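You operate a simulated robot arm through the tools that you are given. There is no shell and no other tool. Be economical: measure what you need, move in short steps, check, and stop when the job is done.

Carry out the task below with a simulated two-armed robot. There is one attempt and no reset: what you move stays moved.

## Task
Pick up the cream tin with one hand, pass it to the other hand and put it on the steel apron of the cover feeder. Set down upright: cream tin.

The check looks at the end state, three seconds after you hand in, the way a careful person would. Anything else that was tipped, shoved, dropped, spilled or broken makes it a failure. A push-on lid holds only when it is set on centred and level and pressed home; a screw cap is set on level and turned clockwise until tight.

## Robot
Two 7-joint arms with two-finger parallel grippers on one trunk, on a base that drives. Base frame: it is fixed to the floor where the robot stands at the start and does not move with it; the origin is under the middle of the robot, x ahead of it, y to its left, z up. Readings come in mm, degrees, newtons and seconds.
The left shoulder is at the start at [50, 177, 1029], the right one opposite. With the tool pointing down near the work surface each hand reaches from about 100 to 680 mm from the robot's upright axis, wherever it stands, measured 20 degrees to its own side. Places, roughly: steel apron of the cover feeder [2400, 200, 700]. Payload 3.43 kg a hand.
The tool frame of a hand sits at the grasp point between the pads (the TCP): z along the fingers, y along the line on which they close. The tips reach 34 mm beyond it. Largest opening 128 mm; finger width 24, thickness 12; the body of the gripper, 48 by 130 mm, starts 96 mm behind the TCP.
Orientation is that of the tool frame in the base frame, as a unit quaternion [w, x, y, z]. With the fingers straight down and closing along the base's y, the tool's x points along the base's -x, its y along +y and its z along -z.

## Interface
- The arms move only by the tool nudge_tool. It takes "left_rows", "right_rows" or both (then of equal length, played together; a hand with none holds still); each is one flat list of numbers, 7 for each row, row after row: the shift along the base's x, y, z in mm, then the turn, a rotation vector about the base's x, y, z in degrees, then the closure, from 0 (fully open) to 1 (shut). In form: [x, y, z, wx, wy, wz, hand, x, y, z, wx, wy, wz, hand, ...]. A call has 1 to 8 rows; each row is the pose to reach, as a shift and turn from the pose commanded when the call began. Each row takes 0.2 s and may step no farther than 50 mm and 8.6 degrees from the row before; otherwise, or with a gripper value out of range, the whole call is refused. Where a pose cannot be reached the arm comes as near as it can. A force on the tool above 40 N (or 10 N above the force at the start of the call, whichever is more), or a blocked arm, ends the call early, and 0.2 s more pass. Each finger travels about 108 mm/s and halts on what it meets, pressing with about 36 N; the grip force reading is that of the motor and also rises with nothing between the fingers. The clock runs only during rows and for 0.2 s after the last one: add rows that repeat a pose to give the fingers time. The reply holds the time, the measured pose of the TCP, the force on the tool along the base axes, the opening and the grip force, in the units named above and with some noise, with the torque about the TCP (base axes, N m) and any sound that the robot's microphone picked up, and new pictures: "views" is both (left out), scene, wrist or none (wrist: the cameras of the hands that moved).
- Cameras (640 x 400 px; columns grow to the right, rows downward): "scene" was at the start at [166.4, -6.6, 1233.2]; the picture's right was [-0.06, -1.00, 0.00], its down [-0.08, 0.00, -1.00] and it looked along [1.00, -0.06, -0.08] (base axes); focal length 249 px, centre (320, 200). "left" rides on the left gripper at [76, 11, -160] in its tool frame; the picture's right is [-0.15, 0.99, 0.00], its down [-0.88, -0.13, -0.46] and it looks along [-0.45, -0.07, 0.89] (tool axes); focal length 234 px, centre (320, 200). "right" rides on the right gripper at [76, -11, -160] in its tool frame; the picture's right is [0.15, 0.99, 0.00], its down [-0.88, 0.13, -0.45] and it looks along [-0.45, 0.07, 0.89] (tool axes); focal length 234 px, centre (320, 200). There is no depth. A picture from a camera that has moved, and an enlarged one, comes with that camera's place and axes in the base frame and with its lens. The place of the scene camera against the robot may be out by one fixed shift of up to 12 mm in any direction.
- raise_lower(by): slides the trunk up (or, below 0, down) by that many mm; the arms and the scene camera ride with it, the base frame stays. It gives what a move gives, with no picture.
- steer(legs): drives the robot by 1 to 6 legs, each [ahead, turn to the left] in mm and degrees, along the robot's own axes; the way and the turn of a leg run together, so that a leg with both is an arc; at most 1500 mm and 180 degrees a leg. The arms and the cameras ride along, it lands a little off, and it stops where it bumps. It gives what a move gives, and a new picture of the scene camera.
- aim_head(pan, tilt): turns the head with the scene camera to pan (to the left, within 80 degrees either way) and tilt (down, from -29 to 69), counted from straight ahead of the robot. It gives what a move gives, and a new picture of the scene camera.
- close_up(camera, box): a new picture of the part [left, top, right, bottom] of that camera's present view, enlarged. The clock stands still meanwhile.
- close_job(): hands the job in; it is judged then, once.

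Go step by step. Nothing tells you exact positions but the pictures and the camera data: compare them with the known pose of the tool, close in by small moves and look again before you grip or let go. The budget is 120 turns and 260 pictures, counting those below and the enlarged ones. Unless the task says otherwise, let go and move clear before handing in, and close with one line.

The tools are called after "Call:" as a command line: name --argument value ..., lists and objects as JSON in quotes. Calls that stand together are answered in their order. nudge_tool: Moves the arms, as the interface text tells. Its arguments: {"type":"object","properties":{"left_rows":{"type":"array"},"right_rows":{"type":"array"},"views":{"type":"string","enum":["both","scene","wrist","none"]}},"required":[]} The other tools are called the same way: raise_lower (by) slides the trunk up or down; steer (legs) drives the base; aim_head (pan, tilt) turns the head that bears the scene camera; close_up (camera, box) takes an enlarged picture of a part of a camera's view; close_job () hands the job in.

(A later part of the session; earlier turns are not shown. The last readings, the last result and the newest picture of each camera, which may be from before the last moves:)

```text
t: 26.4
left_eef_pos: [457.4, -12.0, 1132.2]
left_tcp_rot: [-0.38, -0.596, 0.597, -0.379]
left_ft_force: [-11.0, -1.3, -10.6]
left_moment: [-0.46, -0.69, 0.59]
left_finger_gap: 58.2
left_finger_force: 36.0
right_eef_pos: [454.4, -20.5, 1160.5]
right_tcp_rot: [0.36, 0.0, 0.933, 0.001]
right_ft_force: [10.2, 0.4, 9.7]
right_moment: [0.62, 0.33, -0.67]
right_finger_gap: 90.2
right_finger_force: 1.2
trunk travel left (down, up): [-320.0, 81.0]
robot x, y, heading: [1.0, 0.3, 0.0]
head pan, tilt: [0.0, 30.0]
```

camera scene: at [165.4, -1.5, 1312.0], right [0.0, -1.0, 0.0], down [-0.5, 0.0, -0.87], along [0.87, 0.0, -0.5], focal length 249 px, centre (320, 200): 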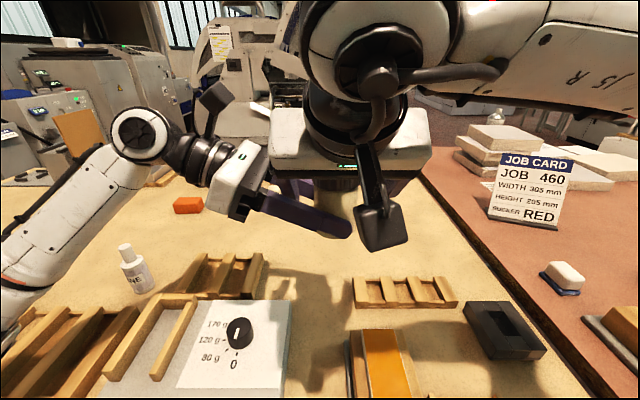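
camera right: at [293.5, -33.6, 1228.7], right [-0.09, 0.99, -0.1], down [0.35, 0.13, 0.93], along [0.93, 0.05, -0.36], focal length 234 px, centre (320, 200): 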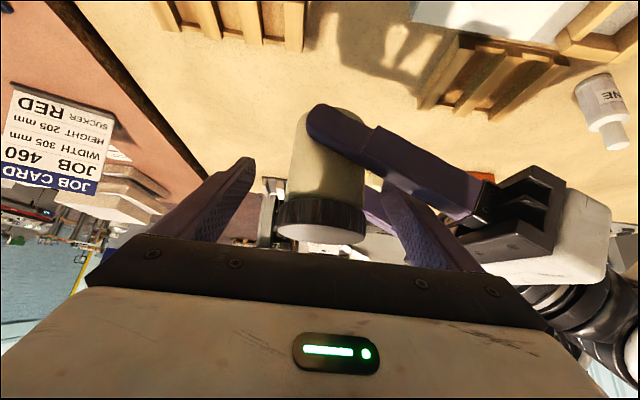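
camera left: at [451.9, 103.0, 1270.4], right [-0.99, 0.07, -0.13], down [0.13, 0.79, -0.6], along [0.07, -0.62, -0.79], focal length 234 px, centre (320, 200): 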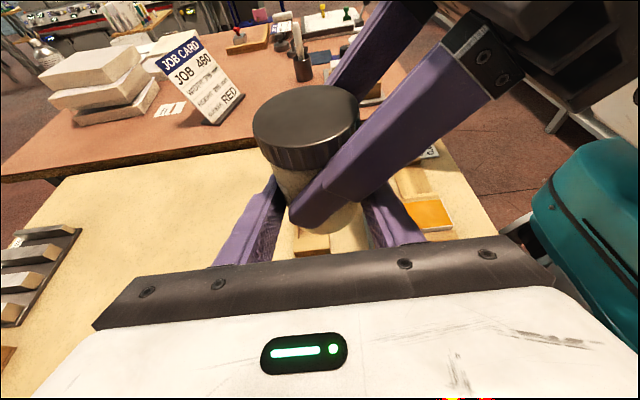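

The right finger's underside still rests on the left's rear finger; lifting the right hand straight up parts them.

Call:
nudge_tool --right_rows '[0, 0, 6, 0, 0, 0, 0.3, 0, 0, 12, 0, 0, 0, 0.3]' --views "wrist"

```text
t: 27.0
left_eef_pos: [458.3, -9.8, 1134.6]
left_tcp_rot: [0.379, 0.597, -0.596, 0.381]
left_ft_force: [-0.6, -0.2, -0.5]
left_moment: [0.02, -0.02, -0.03]
left_finger_gap: 58.1
left_finger_force: 36.2
right_eef_pos: [453.9, -19.8, 1174.1]
right_tcp_rot: [0.358, -0.002, 0.934, 0.0]
right_ft_force: [-0.8, -0.4, 0.0]
right_moment: [0.03, -0.03, 0.03]
right_finger_gap: 89.6
right_finger_force: 0.1
trunk travel left (down, up): [-320.0, 81.0]
robot x, y, heading: [2.2, 4.0, -0.0]
head pan, tilt: [0.0, 30.0]
camera right: at [292.3, -31.0, 1241.9], right [-0.11, 0.99, -0.1], down [0.35, 0.13, 0.93], along [0.93, 0.07, -0.36], focal length 234 px, centre (320, 200)
```

right: 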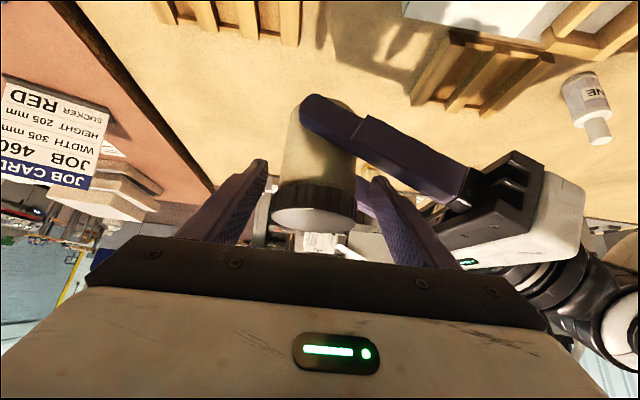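

Free of contact. I raise the right hand clear and move it aside.

Call:
nudge_tool --right_rows '[0, 0, 35, 0, 0, 0, 0.3, 0, 0, 70, 0, 0, 0, 0.3, -10, -20, 100, 0, 0, 0, 0.3, -20, -60, 110, 0, 0, 0, 0.3, -40, -100, 110, 0, 0, 0, 0.3, -60, -140, 100, 0, 0, 0, 0.3, -60, -180, 80, 0, 0, 0, 0.3]' --views "scene"

Call:
close_up --camera "scene" --box '[180, 80, 440, 270]'

Call:
close_up --camera "left" --box '[0, 0, 640, 400]'

```text
t: 28.6
left_eef_pos: [459.0, -10.8, 1132.6]
left_tcp_rot: [0.378, 0.597, -0.596, 0.38]
left_ft_force: [0.5, -0.3, 0.0]
left_moment: [0.04, 0.01, 0.0]
left_finger_gap: 58.0
left_finger_force: 36.2
right_eef_pos: [395.0, -201.9, 1253.4]
right_tcp_rot: [0.359, 0.0, 0.933, 0.001]
right_ft_force: [-0.1, -0.1, 0.6]
right_moment: [-0.01, 0.0, 0.03]
right_finger_gap: 89.8
right_finger_force: 0.1
trunk travel left (down, up): [-320.0, 81.0]
robot x, y, heading: [0.9, 0.4, -0.0]
head pan, tilt: [0.0, 30.0]
camera scene: at [165.5, -2.5, 1312.0], right [0.0, -1.0, 0.0], down [-0.5, 0.0, -0.87], along [0.87, 0.0, -0.5], focal length 249 px, centre (320, 200)
```

scene: 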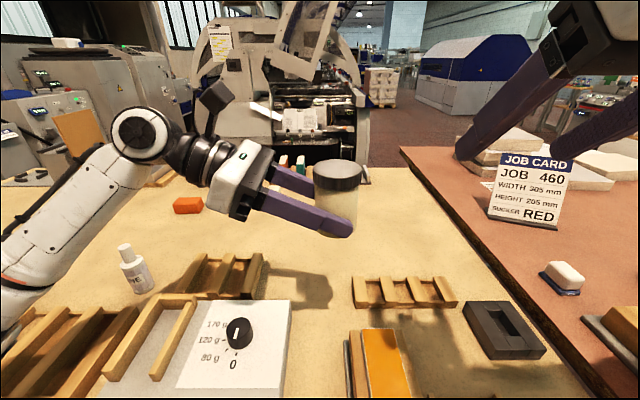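

```text
2.11 times, centred on (310, 175) of scene
camera zoom: at [165.5, -2.5, 1312.0], right [0.0, -1.0, 0.0], down [-0.5, 0.0, -0.87], along [0.87, 0.0, -0.5], focal length 525 px, centre (341, 253)
```

zoom: 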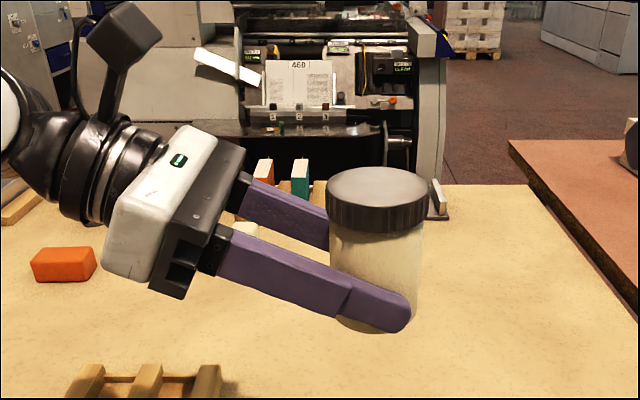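

```text
1.00 times, centred on (320, 200) of left
camera zoom: at [448.4, 100.0, 1270.6], right [-0.99, 0.06, -0.13], down [0.13, 0.79, -0.6], along [0.07, -0.61, -0.79], focal length 234 px, centre (320, 200)
```

zoom: 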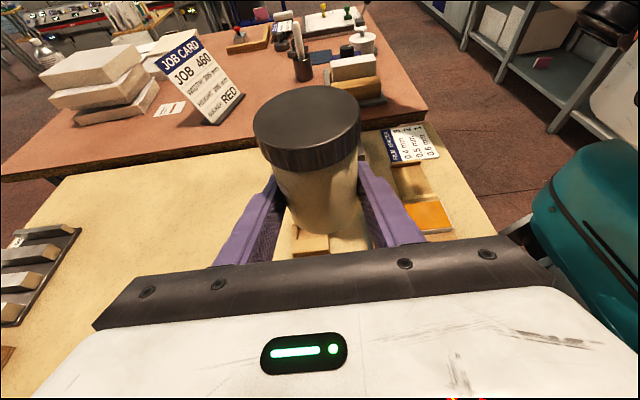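

The tin is in the left hand, upright. Now I survey the way round the bench on the left, and what lies right.

Call:
aim_head --pan 75 --tilt 20

Call:
aim_head --pan 30 --tilt 15

Call:
aim_head --pan -70 --tilt 20

```text
t: 30.1
left_eef_pos: [459.5, -10.5, 1133.1]
left_tcp_rot: [0.379, 0.597, -0.596, 0.381]
left_ft_force: [0.1, 0.5, -1.0]
left_moment: [0.0, 0.02, 0.0]
left_finger_gap: 58.1
left_finger_force: 36.3
right_eef_pos: [395.0, -200.1, 1252.7]
right_tcp_rot: [0.358, 0.0, 0.934, -0.001]
right_ft_force: [0.2, -0.4, -0.4]
right_moment: [0.01, 0.04, -0.05]
right_finger_gap: 89.7
right_finger_force: 0.0
trunk travel left (down, up): [-320.0, 81.0]
robot x, y, heading: [-0.2, 3.9, 0.4]
head pan, tilt: [75.0, 20.0]
camera scene: at [99.2, 88.4, 1328.0], right [0.97, -0.26, 0.0], down [-0.09, -0.33, -0.94], along [0.24, 0.91, -0.34], focal length 249 px, centre (320, 200)
```

scene: 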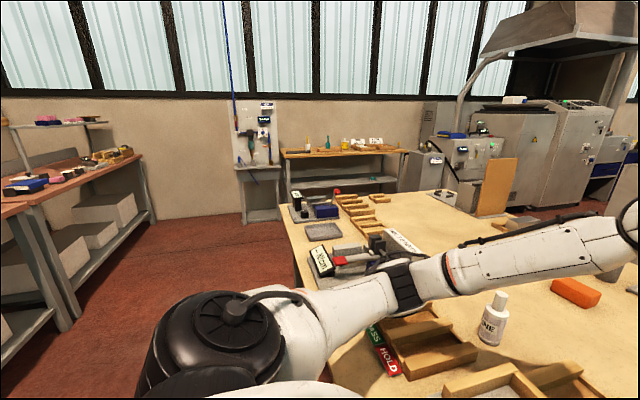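

```text
t: 31.2
left_eef_pos: [459.2, -10.2, 1133.8]
left_tcp_rot: [0.379, 0.597, -0.595, 0.381]
left_ft_force: [0.3, -0.7, -1.0]
left_moment: [0.03, -0.01, 0.0]
left_finger_gap: 57.8
left_finger_force: 35.2
right_eef_pos: [394.9, -200.2, 1253.5]
right_tcp_rot: [0.358, 0.0, 0.934, 0.0]
right_ft_force: [0.3, 0.0, -0.5]
right_moment: [-0.02, 0.01, -0.01]
right_finger_gap: 89.7
right_finger_force: 0.1
trunk travel left (down, up): [-320.0, 81.0]
robot x, y, heading: [3.1, 1.2, -0.2]
head pan, tilt: [30.0, 15.0]
camera scene: at [155.8, 45.3, 1336.2], right [0.5, -0.87, 0.0], down [-0.22, -0.13, -0.97], along [0.84, 0.48, -0.26], focal length 249 px, centre (320, 200)
```

scene: 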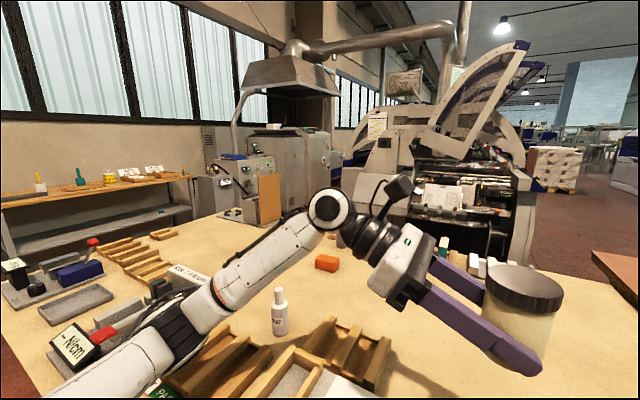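

```text
t: 32.9
left_eef_pos: [459.1, -10.4, 1133.4]
left_tcp_rot: [0.379, 0.597, -0.596, 0.381]
left_ft_force: [1.0, 0.3, -0.6]
left_moment: [0.02, -0.03, 0.03]
left_finger_gap: 58.3
left_finger_force: 36.3
right_eef_pos: [394.3, -199.7, 1253.3]
right_tcp_rot: [0.359, -0.001, 0.934, 0.001]
right_ft_force: [-0.6, -0.3, 0.9]
right_moment: [0.0, 0.02, 0.01]
right_finger_gap: 89.3
right_finger_force: 0.2
trunk travel left (down, up): [-320.0, 81.0]
robot x, y, heading: [0.5, 1.7, -0.2]
head pan, tilt: [-70.0, 20.0]
camera scene: at [106.9, -89.0, 1328.0], right [-0.94, -0.34, 0.0], down [-0.12, 0.32, -0.94], along [0.32, -0.88, -0.34], focal length 249 px, centre (320, 200)
```

scene: 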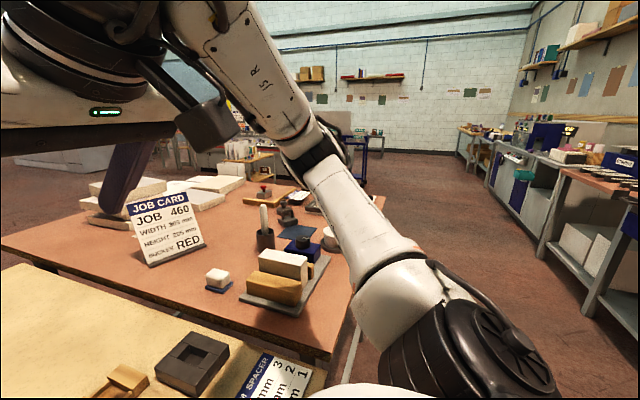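

The right-hand way round the brown table is wide open; near table edge at x≈200, its right end at y≈-1390, far edge about x≈1450. I back off 400 mm, turn right and look.

Call:
aim_head --pan 0 --tilt 15

Call:
steer --legs '[[-400, 0], [0, -90]]'

```text
t: 34.4
left_eef_pos: [458.6, -10.3, 1133.8]
left_tcp_rot: [0.378, 0.598, -0.596, 0.381]
left_ft_force: [0.0, 0.0, 0.2]
left_moment: [0.05, 0.0, 0.0]
left_finger_gap: 58.0
left_finger_force: 35.9
right_eef_pos: [394.2, -199.6, 1253.7]
right_tcp_rot: [0.359, 0.0, 0.933, 0.001]
right_ft_force: [-0.7, 0.3, -0.2]
right_moment: [-0.02, 0.02, 0.0]
right_finger_gap: 89.7
right_finger_force: 0.0
trunk travel left (down, up): [-320.0, 81.0]
robot x, y, heading: [-2.0, 3.5, 0.0]
head pan, tilt: [0.0, 15.0]
camera scene: at [168.4, -1.6, 1336.2], right [0.0, -1.0, 0.0], down [-0.26, 0.0, -0.97], along [0.97, 0.0, -0.26], focal length 249 px, centre (320, 200)
```

scene: 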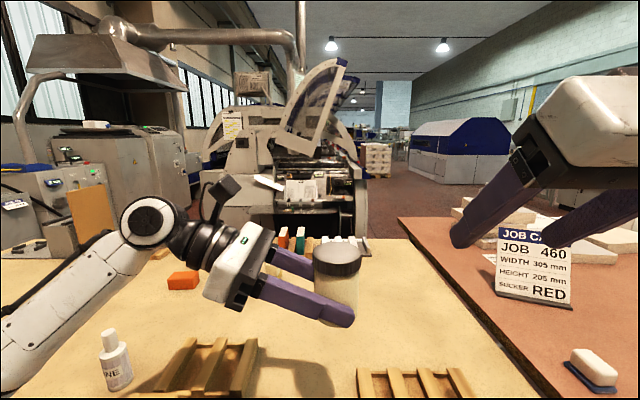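

```text
t: 40.8
left_eef_pos: [-441.3, -457.1, 1134.7]
left_tcp_rot: [-0.536, 0.015, 0.844, 0.009]
left_ft_force: [0.8, 0.2, 0.0]
left_moment: [-0.02, -0.04, 0.02]
left_finger_gap: 58.1
left_finger_force: 36.3
right_eef_pos: [-628.3, -386.1, 1252.6]
right_tcp_rot: [0.248, 0.673, 0.647, -0.258]
right_ft_force: [0.0, -0.2, -0.1]
right_moment: [-0.04, -0.04, 0.02]
right_finger_gap: 89.4
right_finger_force: 0.1
trunk travel left (down, up): [-320.0, 81.0]
robot x, y, heading: [-411.5, 0.5, -92.1]
head pan, tilt: [0.0, 15.0]
camera scene: at [-414.7, -163.6, 1336.2], right [-1.0, 0.04, 0.0], down [0.01, 0.26, -0.97], along [-0.04, -0.97, -0.26], focal length 249 px, centre (320, 200)
```

scene: 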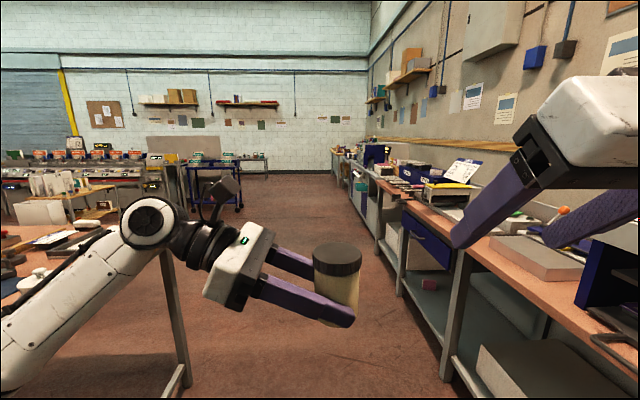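

The aisle is about 1.3 m wide and clear ahead. I correct the heading and drive past the brown table's end.

Call:
steer --legs '[[0, 2.5], [1000, 0], [950, 0]]'

Call:
aim_head --pan 70 --tilt 20

```text
t: 51.0
left_eef_pos: [-387.4, -2429.0, 1132.9]
left_tcp_rot: [-0.536, -0.007, 0.844, -0.005]
left_ft_force: [-1.1, -0.4, -1.0]
left_moment: [-0.01, -0.06, 0.0]
left_finger_gap: 57.9
left_finger_force: 36.2
right_eef_pos: [-577.9, -2368.0, 1253.8]
right_tcp_rot: [0.255, 0.655, 0.665, -0.251]
right_ft_force: [-0.3, -0.3, -0.3]
right_moment: [0.01, 0.0, 0.02]
right_finger_gap: 89.7
right_finger_force: 0.0
trunk travel left (down, up): [-320.0, 81.0]
robot x, y, heading: [-382.8, -1969.7, -89.2]
head pan, tilt: [0.0, 15.0]
camera scene: at [-376.6, -2135.4, 1336.1], right [-1.0, -0.02, 0.0], down [0.0, 0.26, -0.97], along [0.01, -0.97, -0.26], focal length 249 px, centre (320, 200)
```

scene: 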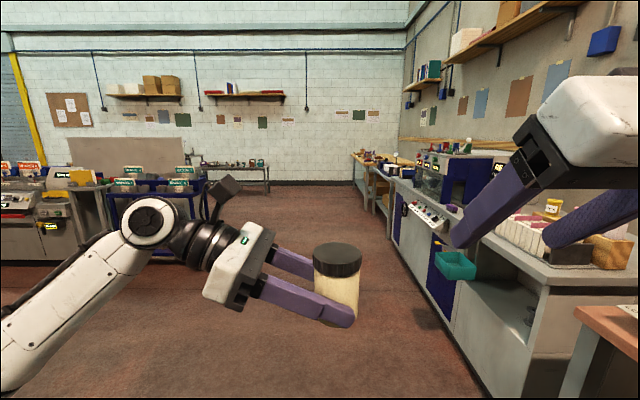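

```text
t: 52.5
left_eef_pos: [-387.4, -2429.2, 1132.2]
left_tcp_rot: [-0.537, -0.007, 0.844, -0.005]
left_ft_force: [0.3, 0.4, 0.1]
left_moment: [0.0, -0.02, 0.04]
left_finger_gap: 57.9
left_finger_force: 35.9
right_eef_pos: [-578.1, -2366.8, 1254.1]
right_tcp_rot: [0.255, 0.655, 0.665, -0.252]
right_ft_force: [-0.5, -0.6, -0.6]
right_moment: [0.01, -0.01, -0.02]
right_finger_gap: 89.5
right_finger_force: 0.0
trunk travel left (down, up): [-320.0, 81.0]
robot x, y, heading: [-381.1, -1965.8, -89.3]
head pan, tilt: [70.0, 20.0]
camera scene: at [-290.1, -2072.3, 1328.0], right [-0.33, -0.94, 0.0], down [-0.32, 0.11, -0.94], along [0.89, -0.31, -0.34], focal length 249 px, centre (320, 200)
```

scene: 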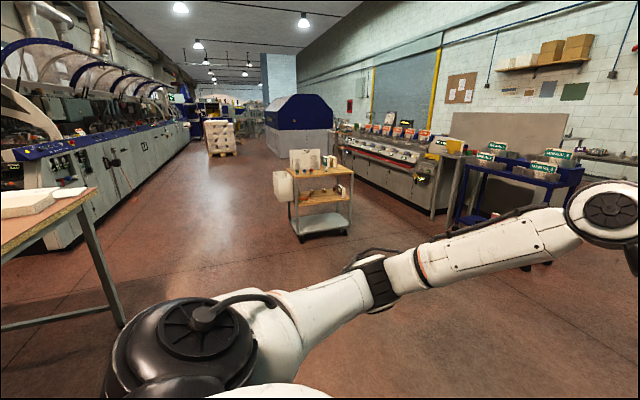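

The lane along +x is open (cart at y≈-2650 and beyond, table end at y≈-1390). I turn left, drive 2.1 m, then turn left to face +y.

Call:
aim_head --pan 0 --tilt 20

Call:
steer --legs '[[0, 90], [1100, 0], [1050, 0], [0, 90]]'

```text
t: 53.9
left_eef_pos: [-387.8, -2429.1, 1133.6]
left_tcp_rot: [-0.537, -0.008, 0.844, -0.005]
left_ft_force: [0.2, 1.0, -0.2]
left_moment: [-0.01, -0.04, -0.01]
left_finger_gap: 57.9
left_finger_force: 35.8
right_eef_pos: [-578.2, -2367.4, 1253.2]
right_tcp_rot: [0.256, 0.655, 0.665, -0.252]
right_ft_force: [0.8, -0.2, -0.2]
right_moment: [0.04, 0.0, 0.0]
right_finger_gap: 89.7
right_finger_force: 0.0
trunk travel left (down, up): [-320.0, 81.0]
robot x, y, heading: [-382.7, -1969.7, -89.1]
head pan, tilt: [0.0, 20.0]
camera scene: at [-376.5, -2134.9, 1328.0], right [-1.0, -0.02, 0.0], down [-0.01, 0.34, -0.94], along [0.01, -0.94, -0.34], focal length 249 px, centre (320, 200)
```

scene: 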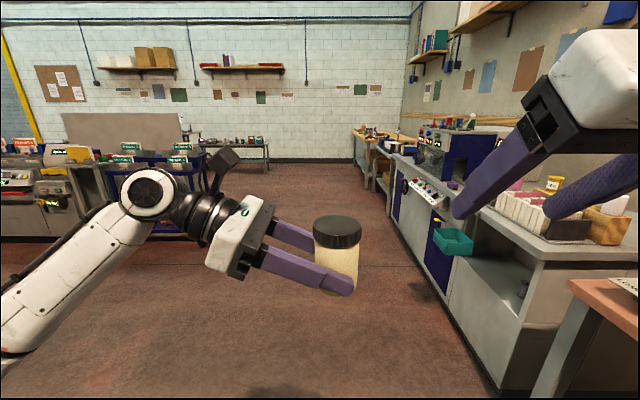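

```text
t: 72.1
left_eef_pos: [1784.3, -1517.8, 1132.3]
left_tcp_rot: [0.014, 0.843, -0.022, 0.537]
left_ft_force: [-0.3, 0.2, 0.0]
left_moment: [0.03, 0.01, -0.01]
left_finger_gap: 58.0
left_finger_force: 36.4
right_eef_pos: [1971.5, -1592.0, 1253.6]
right_tcp_rot: [0.26, -0.643, 0.676, 0.248]
right_ft_force: [0.4, -0.5, 0.3]
right_moment: [0.0, 0.0, 0.0]
right_finger_gap: 89.3
right_finger_force: 0.1
trunk travel left (down, up): [-320.0, 81.0]
robot x, y, heading: [1749.9, -1977.0, 86.8]
head pan, tilt: [0.0, 20.0]
camera scene: at [1763.4, -1814.1, 1328.0], right [1.0, -0.05, 0.0], down [-0.02, -0.34, -0.94], along [0.05, 0.94, -0.34], focal length 249 px, centre (320, 200)
```

scene: 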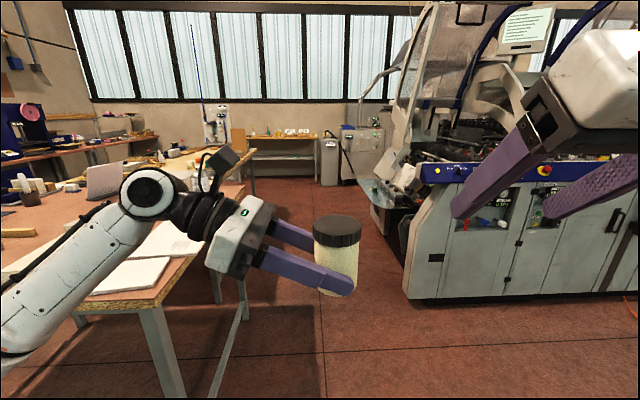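

The corridor between the brown table (x≈1420) and the feeder is clear. I go up to about y -1000 drifting slightly right and look toward the apron.

Call:
steer --legs '[[1000, 0]]'

Call:
aim_head --pan -25 --tilt 25

```text
t: 77.1
left_eef_pos: [1833.6, -547.6, 1133.3]
left_tcp_rot: [0.012, 0.844, -0.02, 0.536]
left_ft_force: [-0.7, 0.6, 1.1]
left_moment: [-0.03, 0.02, -0.01]
left_finger_gap: 57.8
left_finger_force: 35.7
right_eef_pos: [2019.3, -620.7, 1254.0]
right_tcp_rot: [0.26, -0.644, 0.676, 0.247]
right_ft_force: [-0.1, -0.3, 1.6]
right_moment: [0.03, 0.0, 0.01]
right_finger_gap: 89.7
right_finger_force: 0.1
trunk travel left (down, up): [-320.0, 81.0]
robot x, y, heading: [1800.2, -1003.1, 87.2]
head pan, tilt: [0.0, 20.0]
camera scene: at [1812.5, -843.6, 1328.0], right [1.0, -0.05, 0.0], down [-0.02, -0.34, -0.94], along [0.05, 0.94, -0.34], focal length 249 px, centre (320, 200)
```

scene: 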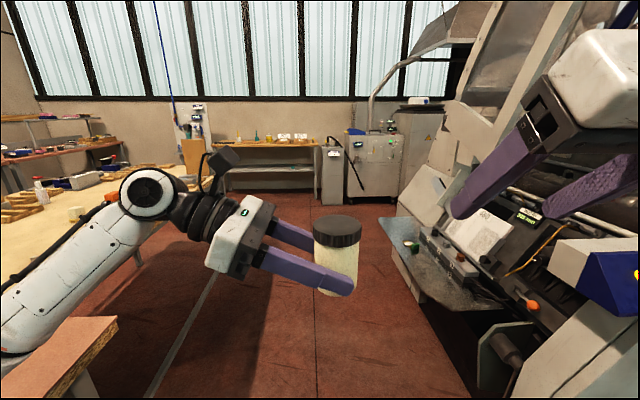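

```text
t: 78.0
left_eef_pos: [1833.0, -547.6, 1133.0]
left_tcp_rot: [0.012, 0.844, -0.02, 0.537]
left_ft_force: [-0.4, -0.3, 0.1]
left_moment: [0.01, 0.08, 0.04]
left_finger_gap: 57.9
left_finger_force: 36.6
right_eef_pos: [2019.3, -621.5, 1252.6]
right_tcp_rot: [0.26, -0.644, 0.676, 0.248]
right_ft_force: [0.6, -0.9, 1.2]
right_moment: [-0.02, 0.02, -0.02]
right_finger_gap: 89.8
right_finger_force: 0.1
trunk travel left (down, up): [-320.0, 81.0]
robot x, y, heading: [1801.7, -1005.7, 87.1]
head pan, tilt: [-25.0, 25.0]
camera scene: at [1850.8, -855.3, 1320.0], right [0.88, -0.47, 0.0], down [-0.2, -0.37, -0.91], along [0.42, 0.8, -0.42], focal length 249 px, centre (320, 200)
```

scene: 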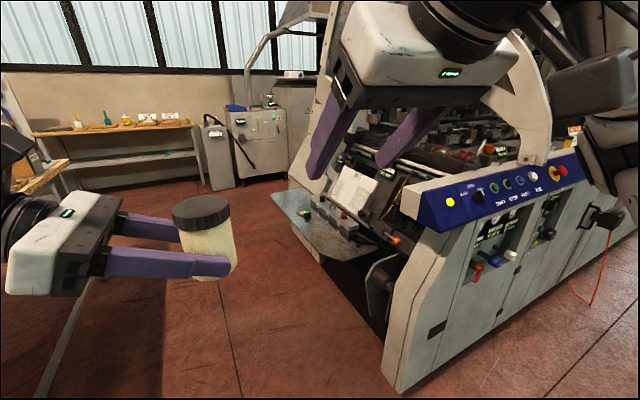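

The apron is visible: a steel plate in front of the feeder with a few knobs at its back. I zoom in.

Call:
close_up --camera "scene" --box '[250, 150, 430, 330]'

```text
2.22 times, centred on (340, 240) of scene
camera zoom: at [1850.8, -855.3, 1320.0], right [0.88, -0.47, 0.0], down [-0.2, -0.37, -0.91], along [0.42, 0.8, -0.42], focal length 554 px, centre (276, 111)
```

zoom: 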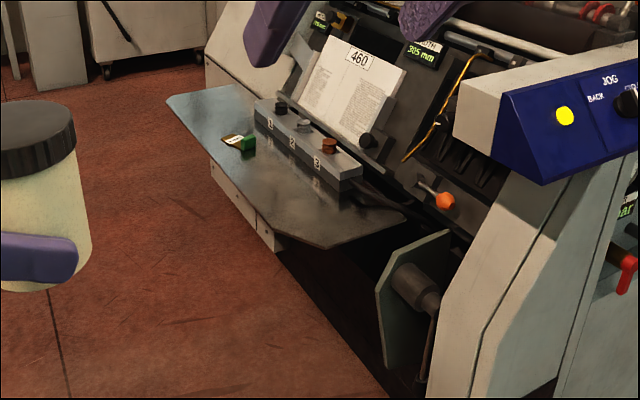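

The apron's free strip spans x≈2235–2395, y≈-200..500, with a small green block at about (2310, 200) and the sensor bar from x≈2395. I aim for the tin at about (2310, 20). I drive up to y≈0 at x≈1745 and turn to face it.

Call:
aim_head --pan 0 --tilt 30

Call:
steer --legs '[[0, 6], [500, 0]]'

```text
t: 78.9
left_eef_pos: [1832.4, -547.6, 1133.9]
left_tcp_rot: [0.012, 0.844, -0.02, 0.536]
left_ft_force: [-0.8, -0.5, -0.8]
left_moment: [-0.03, 0.04, 0.01]
left_finger_gap: 57.7
left_finger_force: 35.6
right_eef_pos: [2018.5, -621.3, 1254.1]
right_tcp_rot: [0.26, -0.644, 0.676, 0.248]
right_ft_force: [0.7, 0.9, 0.7]
right_moment: [-0.01, 0.0, -0.01]
right_finger_gap: 89.8
right_finger_force: 0.2
trunk travel left (down, up): [-320.0, 81.0]
robot x, y, heading: [1796.7, -1004.8, 87.1]
head pan, tilt: [0.0, 30.0]
camera scene: at [1812.4, -846.5, 1312.0], right [1.0, -0.05, 0.0], down [-0.03, -0.5, -0.87], along [0.04, 0.86, -0.5], focal length 249 px, centre (320, 200)
```

scene: 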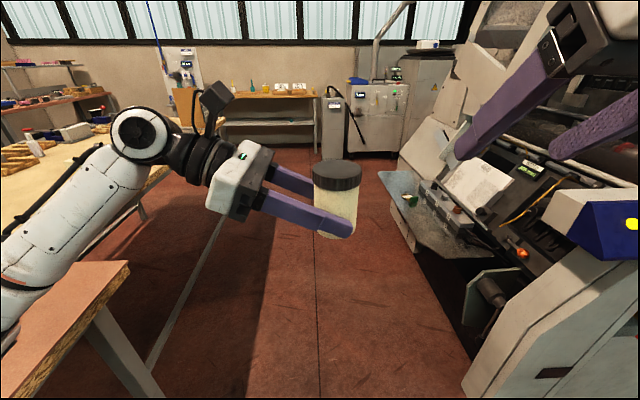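

```text
t: 82.4
left_eef_pos: [1753.8, -54.4, 1133.3]
left_tcp_rot: [-0.017, 0.843, 0.026, 0.537]
left_ft_force: [-0.4, -0.1, 0.0]
left_moment: [-0.01, -0.02, 0.02]
left_finger_gap: 57.9
left_finger_force: 36.4
right_eef_pos: [1948.7, -108.0, 1253.3]
right_tcp_rot: [-0.246, 0.679, -0.641, -0.26]
right_ft_force: [-0.5, -0.3, -0.4]
right_moment: [-0.02, 0.01, -0.01]
right_finger_gap: 89.6
right_finger_force: 0.0
trunk travel left (down, up): [-320.0, 81.0]
robot x, y, heading: [1773.8, -513.0, 93.6]
head pan, tilt: [0.0, 30.0]
camera scene: at [1766.6, -355.0, 1311.9], right [1.0, 0.06, 0.0], down [0.03, -0.5, -0.87], along [-0.05, 0.86, -0.5], focal length 249 px, centre (320, 200)
```

scene: 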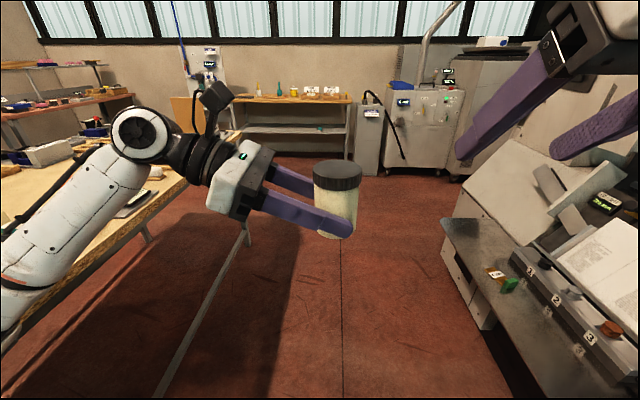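

Call:
steer --legs '[[520, 0], [0, -93]]'

Call:
aim_head --pan 0 --tilt 45

```text
t: 89.2
left_eef_pos: [2200.2, 0.5, 1133.3]
left_tcp_rot: [0.371, 0.608, -0.586, 0.386]
left_ft_force: [-0.4, 0.0, -0.8]
left_moment: [0.04, 0.04, 0.02]
left_finger_gap: 58.2
left_finger_force: 35.6
right_eef_pos: [2143.1, -192.1, 1252.9]
right_tcp_rot: [0.359, -0.018, 0.933, 0.007]
right_ft_force: [-0.6, 0.3, 1.0]
right_moment: [0.01, -0.02, 0.0]
right_finger_gap: 89.8
right_finger_force: 0.1
trunk travel left (down, up): [-320.0, 81.0]
robot x, y, heading: [1741.6, -3.1, 1.9]
head pan, tilt: [0.0, 30.0]
camera scene: at [1907.5, -1.6, 1312.0], right [0.04, -1.0, 0.0], down [-0.5, -0.02, -0.87], along [0.87, 0.03, -0.5], focal length 249 px, centre (320, 200)
```

scene: 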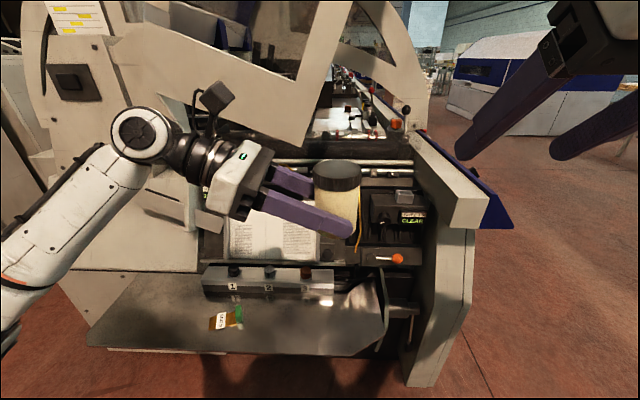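

```text
t: 90.0
left_eef_pos: [2200.8, -0.3, 1132.9]
left_tcp_rot: [0.37, 0.61, -0.584, 0.387]
left_ft_force: [0.3, 0.4, -1.1]
left_moment: [0.02, -0.02, -0.02]
left_finger_gap: 58.0
left_finger_force: 36.2
right_eef_pos: [2143.3, -191.5, 1254.3]
right_tcp_rot: [0.359, -0.017, 0.933, 0.006]
right_ft_force: [0.2, -0.1, 0.0]
right_moment: [0.02, 0.0, -0.01]
right_finger_gap: 89.5
right_finger_force: 0.0
trunk travel left (down, up): [-320.0, 81.0]
robot x, y, heading: [1740.7, -6.2, 1.9]
head pan, tilt: [0.0, 45.0]
camera scene: at [1898.4, -1.8, 1289.4], right [0.04, -1.0, 0.0], down [-0.71, -0.03, -0.71], along [0.71, 0.03, -0.71], focal length 249 px, centre (320, 200)
```

scene: 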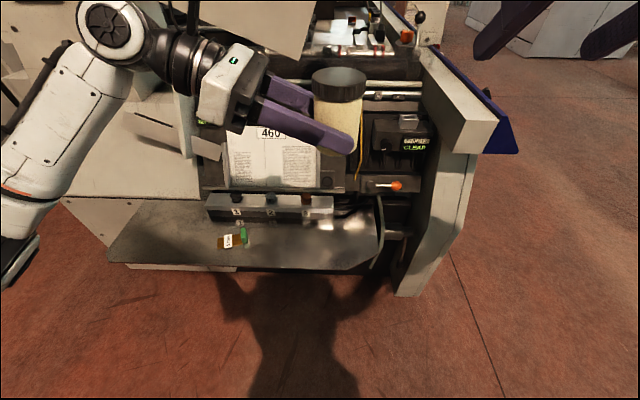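

The view is clear: free apron strip between y≈-140 and y≈220 at x≈2310. With the arm as it is, the elbow would come low near the apron edge, so I yaw the left tool about the vertical (tin stays upright) to point more forward.

Call:
nudge_tool --left_rows '[9, 0, 0, 0, 0, 8, 1, 18, 0, 0, 0, 0, 16, 1, 27, 0, 0, 0, 0, 24, 1, 36, 0, 0, 0, 0, 32, 1, 45, 0, 0, 0, 0, 40, 1, 50, 0, 0, 0, 0, 48, 1]' --views "both"

```text
t: 91.4
left_eef_pos: [2219.0, 1.0, 1132.3]
left_tcp_rot: [0.313, 0.684, -0.495, 0.435]
left_ft_force: [0.4, -0.1, 0.0]
left_moment: [0.04, 0.03, 0.03]
left_finger_gap: 57.7
left_finger_force: 35.9
left hand out of reach, approached as far as the arm can: row 3, 4, 5, 6
right_eef_pos: [2142.9, -192.1, 1253.7]
right_tcp_rot: [0.36, -0.017, 0.933, 0.007]
right_ft_force: [0.5, 0.7, -0.5]
right_moment: [0.0, 0.02, 0.02]
right_finger_gap: 89.5
right_finger_force: 0.0
trunk travel left (down, up): [-320.0, 81.0]
robot x, y, heading: [1741.7, -6.5, 2.0]
head pan, tilt: [0.0, 45.0]
camera scene: at [1898.4, -1.8, 1289.4], right [0.04, -1.0, 0.0], down [-0.71, -0.03, -0.71], along [0.71, 0.03, -0.71], focal length 249 px, centre (320, 200)
camera left: at [2174.1, 103.0, 1269.6], right [-0.96, -0.25, -0.13], down [-0.12, 0.79, -0.6], along [0.26, -0.56, -0.79], focal length 234 px, centre (320, 200)
```

scene: 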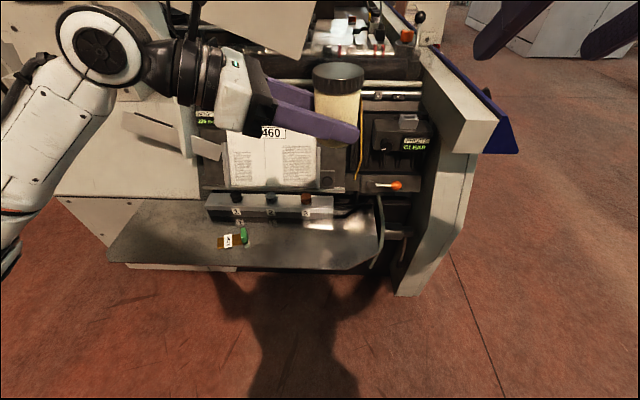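
left: 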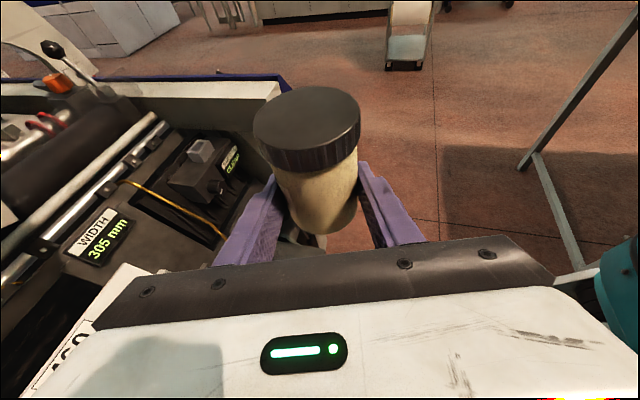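

Yaw is limited to ~18°, so I'll instead stand with the robot turned ~18° left at about (1870, -75): then elbow and wrist stay clear of the apron. First I pull the right hand back, then reposition.

Call:
nudge_tool --right_rows '[-35, -15, 15, 0, 0, 0, 0.3, -70, -30, 30, 0, 0, 0, 0.3, -105, -50, 45, 0, 0, 0, 0.3]' --views "none"

Call:
steer --legs '[[0, -30], [145, 0], [0, 46]]'

```text
t: 92.2
left_eef_pos: [2218.7, 0.4, 1132.8]
left_tcp_rot: [0.313, 0.684, -0.495, 0.434]
left_ft_force: [-0.8, 0.1, -0.5]
left_moment: [0.02, -0.02, 0.03]
left_finger_gap: 57.7
left_finger_force: 36.2
right_eef_pos: [2039.1, -243.0, 1295.6]
right_tcp_rot: [0.359, -0.018, 0.933, 0.006]
right_ft_force: [0.9, 0.0, -0.3]
right_moment: [-0.02, 0.01, -0.05]
right_finger_gap: 89.9
right_finger_force: 0.1
trunk travel left (down, up): [-320.0, 81.0]
robot x, y, heading: [1738.1, -7.0, 2.3]
head pan, tilt: [0.0, 45.0]
```

```text
t: 97.1
left_eef_pos: [2328.7, 61.5, 1133.0]
left_tcp_rot: [0.251, 0.745, -0.396, 0.474]
left_ft_force: [0.3, -0.2, -0.1]
left_moment: [0.04, 0.02, -0.01]
left_finger_gap: 57.9
left_finger_force: 36.0
right_eef_pos: [2222.8, -220.4, 1295.7]
right_tcp_rot: [0.354, -0.146, 0.922, 0.056]
right_ft_force: [0.8, 0.7, 0.6]
right_moment: [-0.01, 0.0, -0.02]
right_finger_gap: 89.8
right_finger_force: 0.1
trunk travel left (down, up): [-320.0, 81.0]
robot x, y, heading: [1870.1, -72.9, 18.2]
head pan, tilt: [0.0, 45.0]
camera scene: at [2021.1, -29.2, 1289.3], right [0.31, -0.95, 0.0], down [-0.67, -0.22, -0.71], along [0.67, 0.22, -0.71], focal length 249 px, centre (320, 200)
```

scene: 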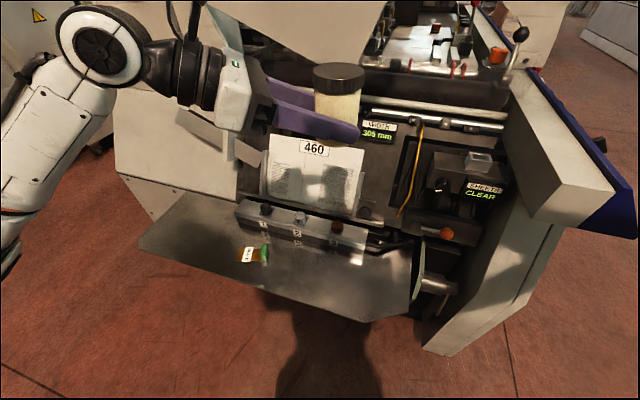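

Landed well: TCP (2329, 62), tin axis about (2336, 51). I shift back to x≈2305 and lower the trunk in stages.

Call:
nudge_tool --left_rows '[-15, 0, 0, 0, 0, 0, 1, -31, 0, 0, 0, 0, 0, 1]' --views "none"

Call:
raise_lower --by -220

Call:
aim_head --pan 5 --tilt 45

```text
t: 97.7
left_eef_pos: [2298.8, 64.8, 1133.3]
left_tcp_rot: [0.251, 0.746, -0.395, 0.474]
left_ft_force: [0.6, 0.1, -0.1]
left_moment: [0.05, 0.03, -0.01]
left_finger_gap: 58.0
left_finger_force: 36.6
right_eef_pos: [2223.6, -220.2, 1295.3]
right_tcp_rot: [0.355, -0.147, 0.922, 0.057]
right_ft_force: [-0.8, -0.2, 0.0]
right_moment: [0.03, 0.01, -0.01]
right_finger_gap: 89.6
right_finger_force: 0.0
trunk travel left (down, up): [-320.0, 81.0]
robot x, y, heading: [1870.2, -77.4, 17.8]
head pan, tilt: [0.0, 45.0]
```

```text
t: 100.0
left_eef_pos: [2297.7, 62.3, 914.3]
left_tcp_rot: [0.251, 0.745, -0.396, 0.474]
left_ft_force: [-0.9, 0.7, 0.3]
left_moment: [0.02, 0.04, 0.01]
left_finger_gap: 57.7
left_finger_force: 35.8
right_eef_pos: [2221.5, -220.5, 1075.7]
right_tcp_rot: [0.355, -0.145, 0.922, 0.056]
right_ft_force: [0.1, 0.4, -0.8]
right_moment: [-0.02, -0.03, 0.04]
right_finger_gap: 89.6
right_finger_force: 0.0
trunk travel left (down, up): [-100.0, 301.0]
robot x, y, heading: [1875.3, -74.5, 18.0]
head pan, tilt: [0.0, 45.0]
```

```text
t: 100.7
left_eef_pos: [2299.1, 63.4, 913.1]
left_tcp_rot: [0.251, 0.745, -0.396, 0.474]
left_ft_force: [0.1, 0.2, -0.5]
left_moment: [0.02, 0.01, 0.04]
left_finger_gap: 57.9
left_finger_force: 36.4
right_eef_pos: [2222.5, -220.4, 1075.7]
right_tcp_rot: [0.355, -0.146, 0.922, 0.056]
right_ft_force: [-0.3, -0.1, -0.1]
right_moment: [0.0, 0.03, -0.04]
right_finger_gap: 89.6
right_finger_force: 0.0
trunk travel left (down, up): [-100.0, 301.0]
robot x, y, heading: [1871.4, -73.4, 18.0]
head pan, tilt: [5.0, 45.0]
camera scene: at [2018.6, -22.8, 1069.4], right [0.39, -0.92, 0.0], down [-0.65, -0.28, -0.71], along [0.65, 0.28, -0.71], focal length 249 px, centre (320, 200)
```

scene: 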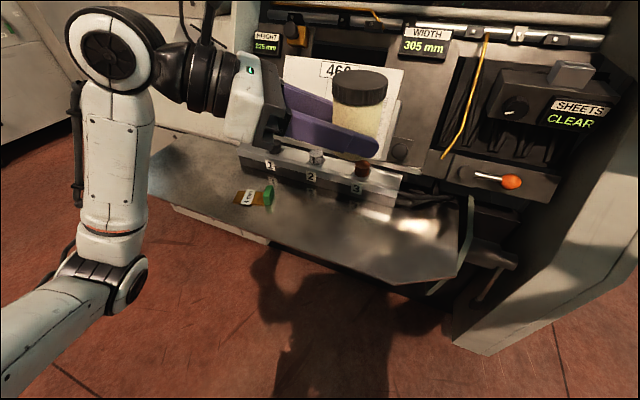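

All clear; the elbow stays in front of the apron edge. I lower the trunk the remaining 100 mm and look.

Call:
raise_lower --by -98

Call:
nudge_tool --left_rows '[0, 0, -15, 0, 0, 0, 1, 0, 0, -30, 0, 0, 0, 1, 0, 0, -45, 0, 0, 0, 1]' --views "both"

Call:
close_up --camera "scene" --box '[220, 60, 480, 260]'

```text
t: 102.0
left_eef_pos: [2296.6, 62.3, 815.3]
left_tcp_rot: [0.25, 0.746, -0.395, 0.474]
left_ft_force: [-0.2, 0.4, 0.7]
left_moment: [0.07, 0.0, 0.01]
left_finger_gap: 58.0
left_finger_force: 35.5
right_eef_pos: [2222.2, -219.2, 977.0]
right_tcp_rot: [0.354, -0.146, 0.922, 0.055]
right_ft_force: [0.2, -0.3, -0.6]
right_moment: [0.01, 0.02, 0.02]
right_finger_gap: 89.6
right_finger_force: 0.1
trunk travel left (down, up): [-2.0, 399.0]
robot x, y, heading: [1869.6, -77.6, 18.1]
head pan, tilt: [5.0, 45.0]
```

```text
t: 102.8
left_eef_pos: [2298.8, 62.3, 768.4]
left_tcp_rot: [0.251, 0.746, -0.396, 0.474]
left_ft_force: [-0.1, -0.1, -0.2]
left_moment: [0.03, 0.02, -0.03]
left_finger_gap: 57.9
left_finger_force: 35.7
right_eef_pos: [2222.7, -220.9, 976.9]
right_tcp_rot: [0.355, -0.146, 0.922, 0.056]
right_ft_force: [-0.1, 0.0, 0.3]
right_moment: [0.02, 0.02, 0.01]
right_finger_gap: 89.5
right_finger_force: 0.2
trunk travel left (down, up): [-2.0, 399.0]
robot x, y, heading: [1873.6, -73.1, 18.2]
head pan, tilt: [5.0, 45.0]
camera scene: at [2018.5, -22.8, 971.4], right [0.39, -0.92, 0.0], down [-0.65, -0.28, -0.71], along [0.65, 0.28, -0.71], focal length 249 px, centre (320, 200)
camera left: at [2227.0, 149.0, 906.3], right [-0.85, -0.5, -0.13], down [-0.33, 0.72, -0.6], along [0.4, -0.47, -0.79], focal length 234 px, centre (320, 200)
```

scene: 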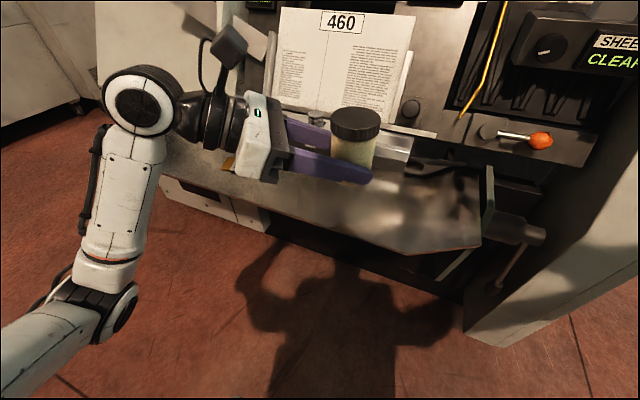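
left: 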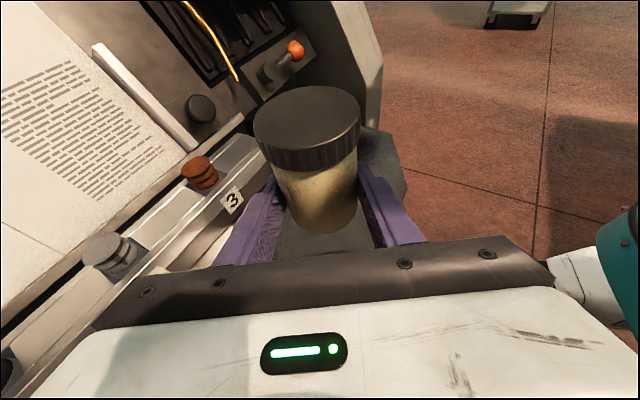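

```text
2.00 times, centred on (350, 160) of scene
camera zoom: at [2018.5, -22.8, 971.4], right [0.39, -0.92, 0.0], down [-0.65, -0.28, -0.71], along [0.65, 0.28, -0.71], focal length 498 px, centre (260, 280)
```

zoom: 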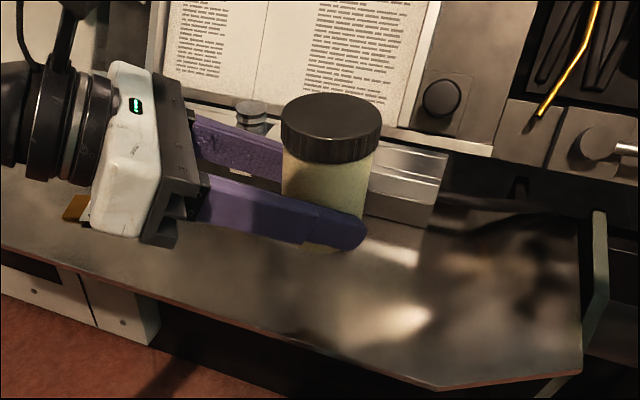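

The tin is vertical, its bottom ≈35 mm above the apron. I lower gently toward contact.

Call:
nudge_tool --left_rows '[0, 0, -8, 0, 0, 0, 1, 0, 0, -16, 0, 0, 0, 1, 0, 0, -22, 0, 0, 0, 1, 0, 0, -26, 0, 0, 0, 1]' --views "scene"

Call:
close_up --camera "scene" --box '[260, 90, 440, 230]'

```text
t: 103.8
left_eef_pos: [2298.3, 63.8, 744.1]
left_tcp_rot: [0.251, 0.746, -0.396, 0.473]
left_ft_force: [0.1, 0.5, -0.1]
left_moment: [0.04, 0.02, 0.0]
left_finger_gap: 57.9
left_finger_force: 36.2
right_eef_pos: [2221.8, -218.3, 977.1]
right_tcp_rot: [0.355, -0.146, 0.922, 0.056]
right_ft_force: [0.2, -0.8, 0.8]
right_moment: [-0.02, -0.01, -0.03]
right_finger_gap: 89.5
right_finger_force: 0.2
trunk travel left (down, up): [-2.0, 399.0]
robot x, y, heading: [1870.3, -72.7, 17.8]
head pan, tilt: [5.0, 45.0]
camera scene: at [2018.5, -22.8, 971.4], right [0.39, -0.92, 0.0], down [-0.65, -0.28, -0.71], along [0.65, 0.28, -0.71], focal length 249 px, centre (320, 200)
```

scene: 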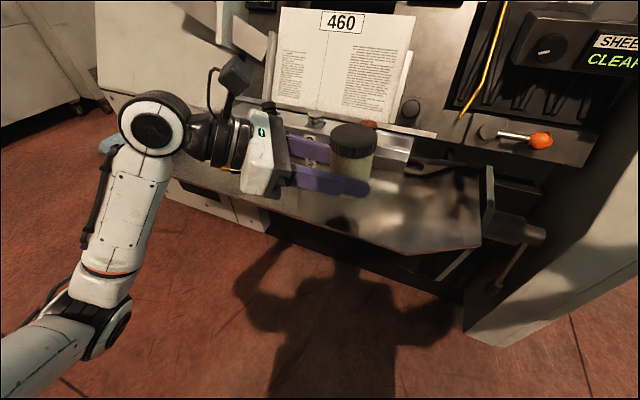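

```text
2.86 times, centred on (350, 160) of scene
camera zoom: at [2018.5, -22.8, 971.4], right [0.39, -0.92, 0.0], down [-0.65, -0.28, -0.71], along [0.65, 0.28, -0.71], focal length 712 px, centre (234, 314)
```

zoom: 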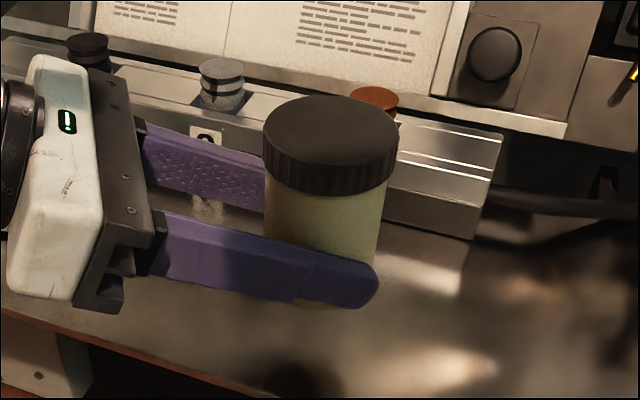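

No contact yet. Continue in small steps.

Call:
nudge_tool --left_rows '[0, 0, -3, 0, 0, 0, 1, 0, 0, -6, 0, 0, 0, 1, 0, 0, -8, 0, 0, 0, 1]' --views "none"

Call:
nudge_tool --left_rows '[0, 0, -1.5, 0, 0, 0, 1, 0, 0, -3, 0, 0, 0, 1]' --views "none"

```text
t: 104.6
left_eef_pos: [2298.3, 62.6, 736.8]
left_tcp_rot: [0.251, 0.746, -0.396, 0.473]
left_ft_force: [0.1, -0.2, -0.7]
left_moment: [0.01, 0.0, 0.0]
left_finger_gap: 57.8
left_finger_force: 36.0
right_eef_pos: [2222.6, -220.0, 976.8]
right_tcp_rot: [0.355, -0.146, 0.921, 0.056]
right_ft_force: [-0.7, 0.8, -0.7]
right_moment: [0.0, -0.04, -0.02]
right_finger_gap: 89.7
right_finger_force: 0.0
trunk travel left (down, up): [-2.0, 399.0]
robot x, y, heading: [1870.9, -75.9, 18.0]
head pan, tilt: [5.0, 45.0]
```

```text
t: 105.2
left_eef_pos: [2297.8, 63.1, 732.8]
left_tcp_rot: [0.25, 0.746, -0.396, 0.474]
left_ft_force: [-0.4, 0.7, 0.6]
left_moment: [0.05, 0.06, -0.03]
left_finger_gap: 57.9
left_finger_force: 36.6
right_eef_pos: [2222.4, -219.8, 977.1]
right_tcp_rot: [0.355, -0.146, 0.922, 0.056]
right_ft_force: [-0.6, -0.3, 0.4]
right_moment: [-0.02, 0.03, 0.01]
right_finger_gap: 89.4
right_finger_force: 0.0
trunk travel left (down, up): [-2.0, 399.0]
robot x, y, heading: [1874.1, -73.0, 17.8]
head pan, tilt: [5.0, 45.0]
```

Call:
nudge_tool --left_rows '[0, 0, -1.5, 0, 0, 0, 1, 0, 0, -3, 0, 0, 0, 1]' --views "none"

Call:
close_up --camera "scene" --box '[260, 90, 440, 230]'

Call:
close_up --camera "left" --box '[180, 60, 480, 260]'

```text
t: 105.8
left_eef_pos: [2298.3, 63.9, 729.9]
left_tcp_rot: [0.251, 0.746, -0.396, 0.474]
left_ft_force: [-0.3, 0.2, 1.1]
left_moment: [0.02, 0.01, 0.01]
left_finger_gap: 57.8
left_finger_force: 36.1
right_eef_pos: [2221.7, -220.1, 977.9]
right_tcp_rot: [0.355, -0.146, 0.922, 0.056]
right_ft_force: [0.0, 0.1, -0.1]
right_moment: [-0.02, 0.02, -0.05]
right_finger_gap: 89.8
right_finger_force: 0.0
trunk travel left (down, up): [-2.0, 399.0]
robot x, y, heading: [1872.5, -74.8, 17.8]
head pan, tilt: [5.0, 45.0]
```

```text
2.86 times, centred on (350, 160) of scene
camera zoom: at [2018.5, -22.8, 971.4], right [0.39, -0.92, 0.0], down [-0.65, -0.28, -0.71], along [0.65, 0.28, -0.71], focal length 712 px, centre (234, 314)
```

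zoom: 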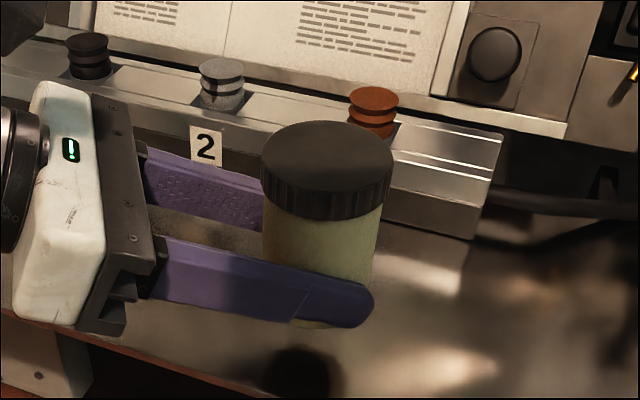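

```text
2.00 times, centred on (330, 160) of left
camera zoom: at [2226.6, 149.4, 867.5], right [-0.85, -0.5, -0.13], down [-0.33, 0.73, -0.6], along [0.4, -0.47, -0.79], focal length 468 px, centre (300, 280)
```

zoom: 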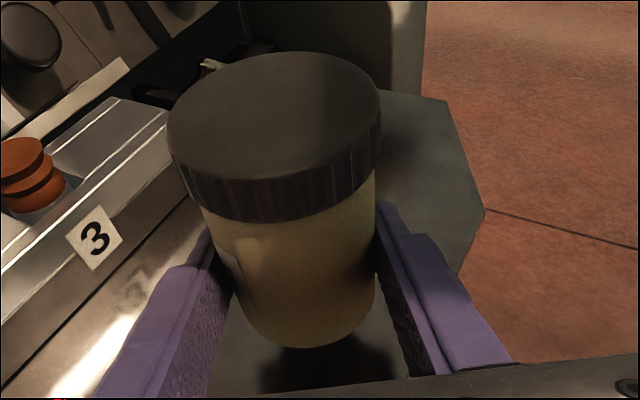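

Close but not touching. Continuing down in 2–3 mm steps.

Call:
nudge_tool --left_rows '[0, 0, -1.5, 0, 0, 0, 1, 0, 0, -3, 0, 0, 0, 1]' --views "none"

Call:
nudge_tool --left_rows '[0, 0, -1, 0, 0, 0, 1, 0, 0, -2, 0, 0, 0, 1]' --views "none"

```text
t: 106.4
left_eef_pos: [2296.9, 62.7, 727.4]
left_tcp_rot: [0.25, 0.746, -0.395, 0.474]
left_ft_force: [0.2, 0.2, 0.0]
left_moment: [0.03, 0.05, 0.02]
left_finger_gap: 57.6
left_finger_force: 35.9
right_eef_pos: [2222.0, -219.8, 977.4]
right_tcp_rot: [0.355, -0.146, 0.922, 0.057]
right_ft_force: [0.3, 0.0, -0.6]
right_moment: [0.0, -0.03, -0.01]
right_finger_gap: 89.4
right_finger_force: 0.1
trunk travel left (down, up): [-2.0, 399.0]
robot x, y, heading: [1874.8, -75.4, 18.0]
head pan, tilt: [5.0, 45.0]
```

```text
t: 107.0
left_eef_pos: [2296.7, 62.8, 726.2]
left_tcp_rot: [0.251, 0.746, -0.396, 0.474]
left_ft_force: [0.3, 0.1, 1.2]
left_moment: [0.04, 0.03, 0.01]
left_finger_gap: 57.8
left_finger_force: 36.0
right_eef_pos: [2222.6, -220.1, 976.0]
right_tcp_rot: [0.355, -0.146, 0.922, 0.056]
right_ft_force: [0.4, -0.1, 0.2]
right_moment: [0.02, -0.04, -0.02]
right_finger_gap: 89.5
right_finger_force: 0.1
trunk travel left (down, up): [-2.0, 399.0]
robot x, y, heading: [1872.0, -74.2, 18.1]
head pan, tilt: [5.0, 45.0]
```

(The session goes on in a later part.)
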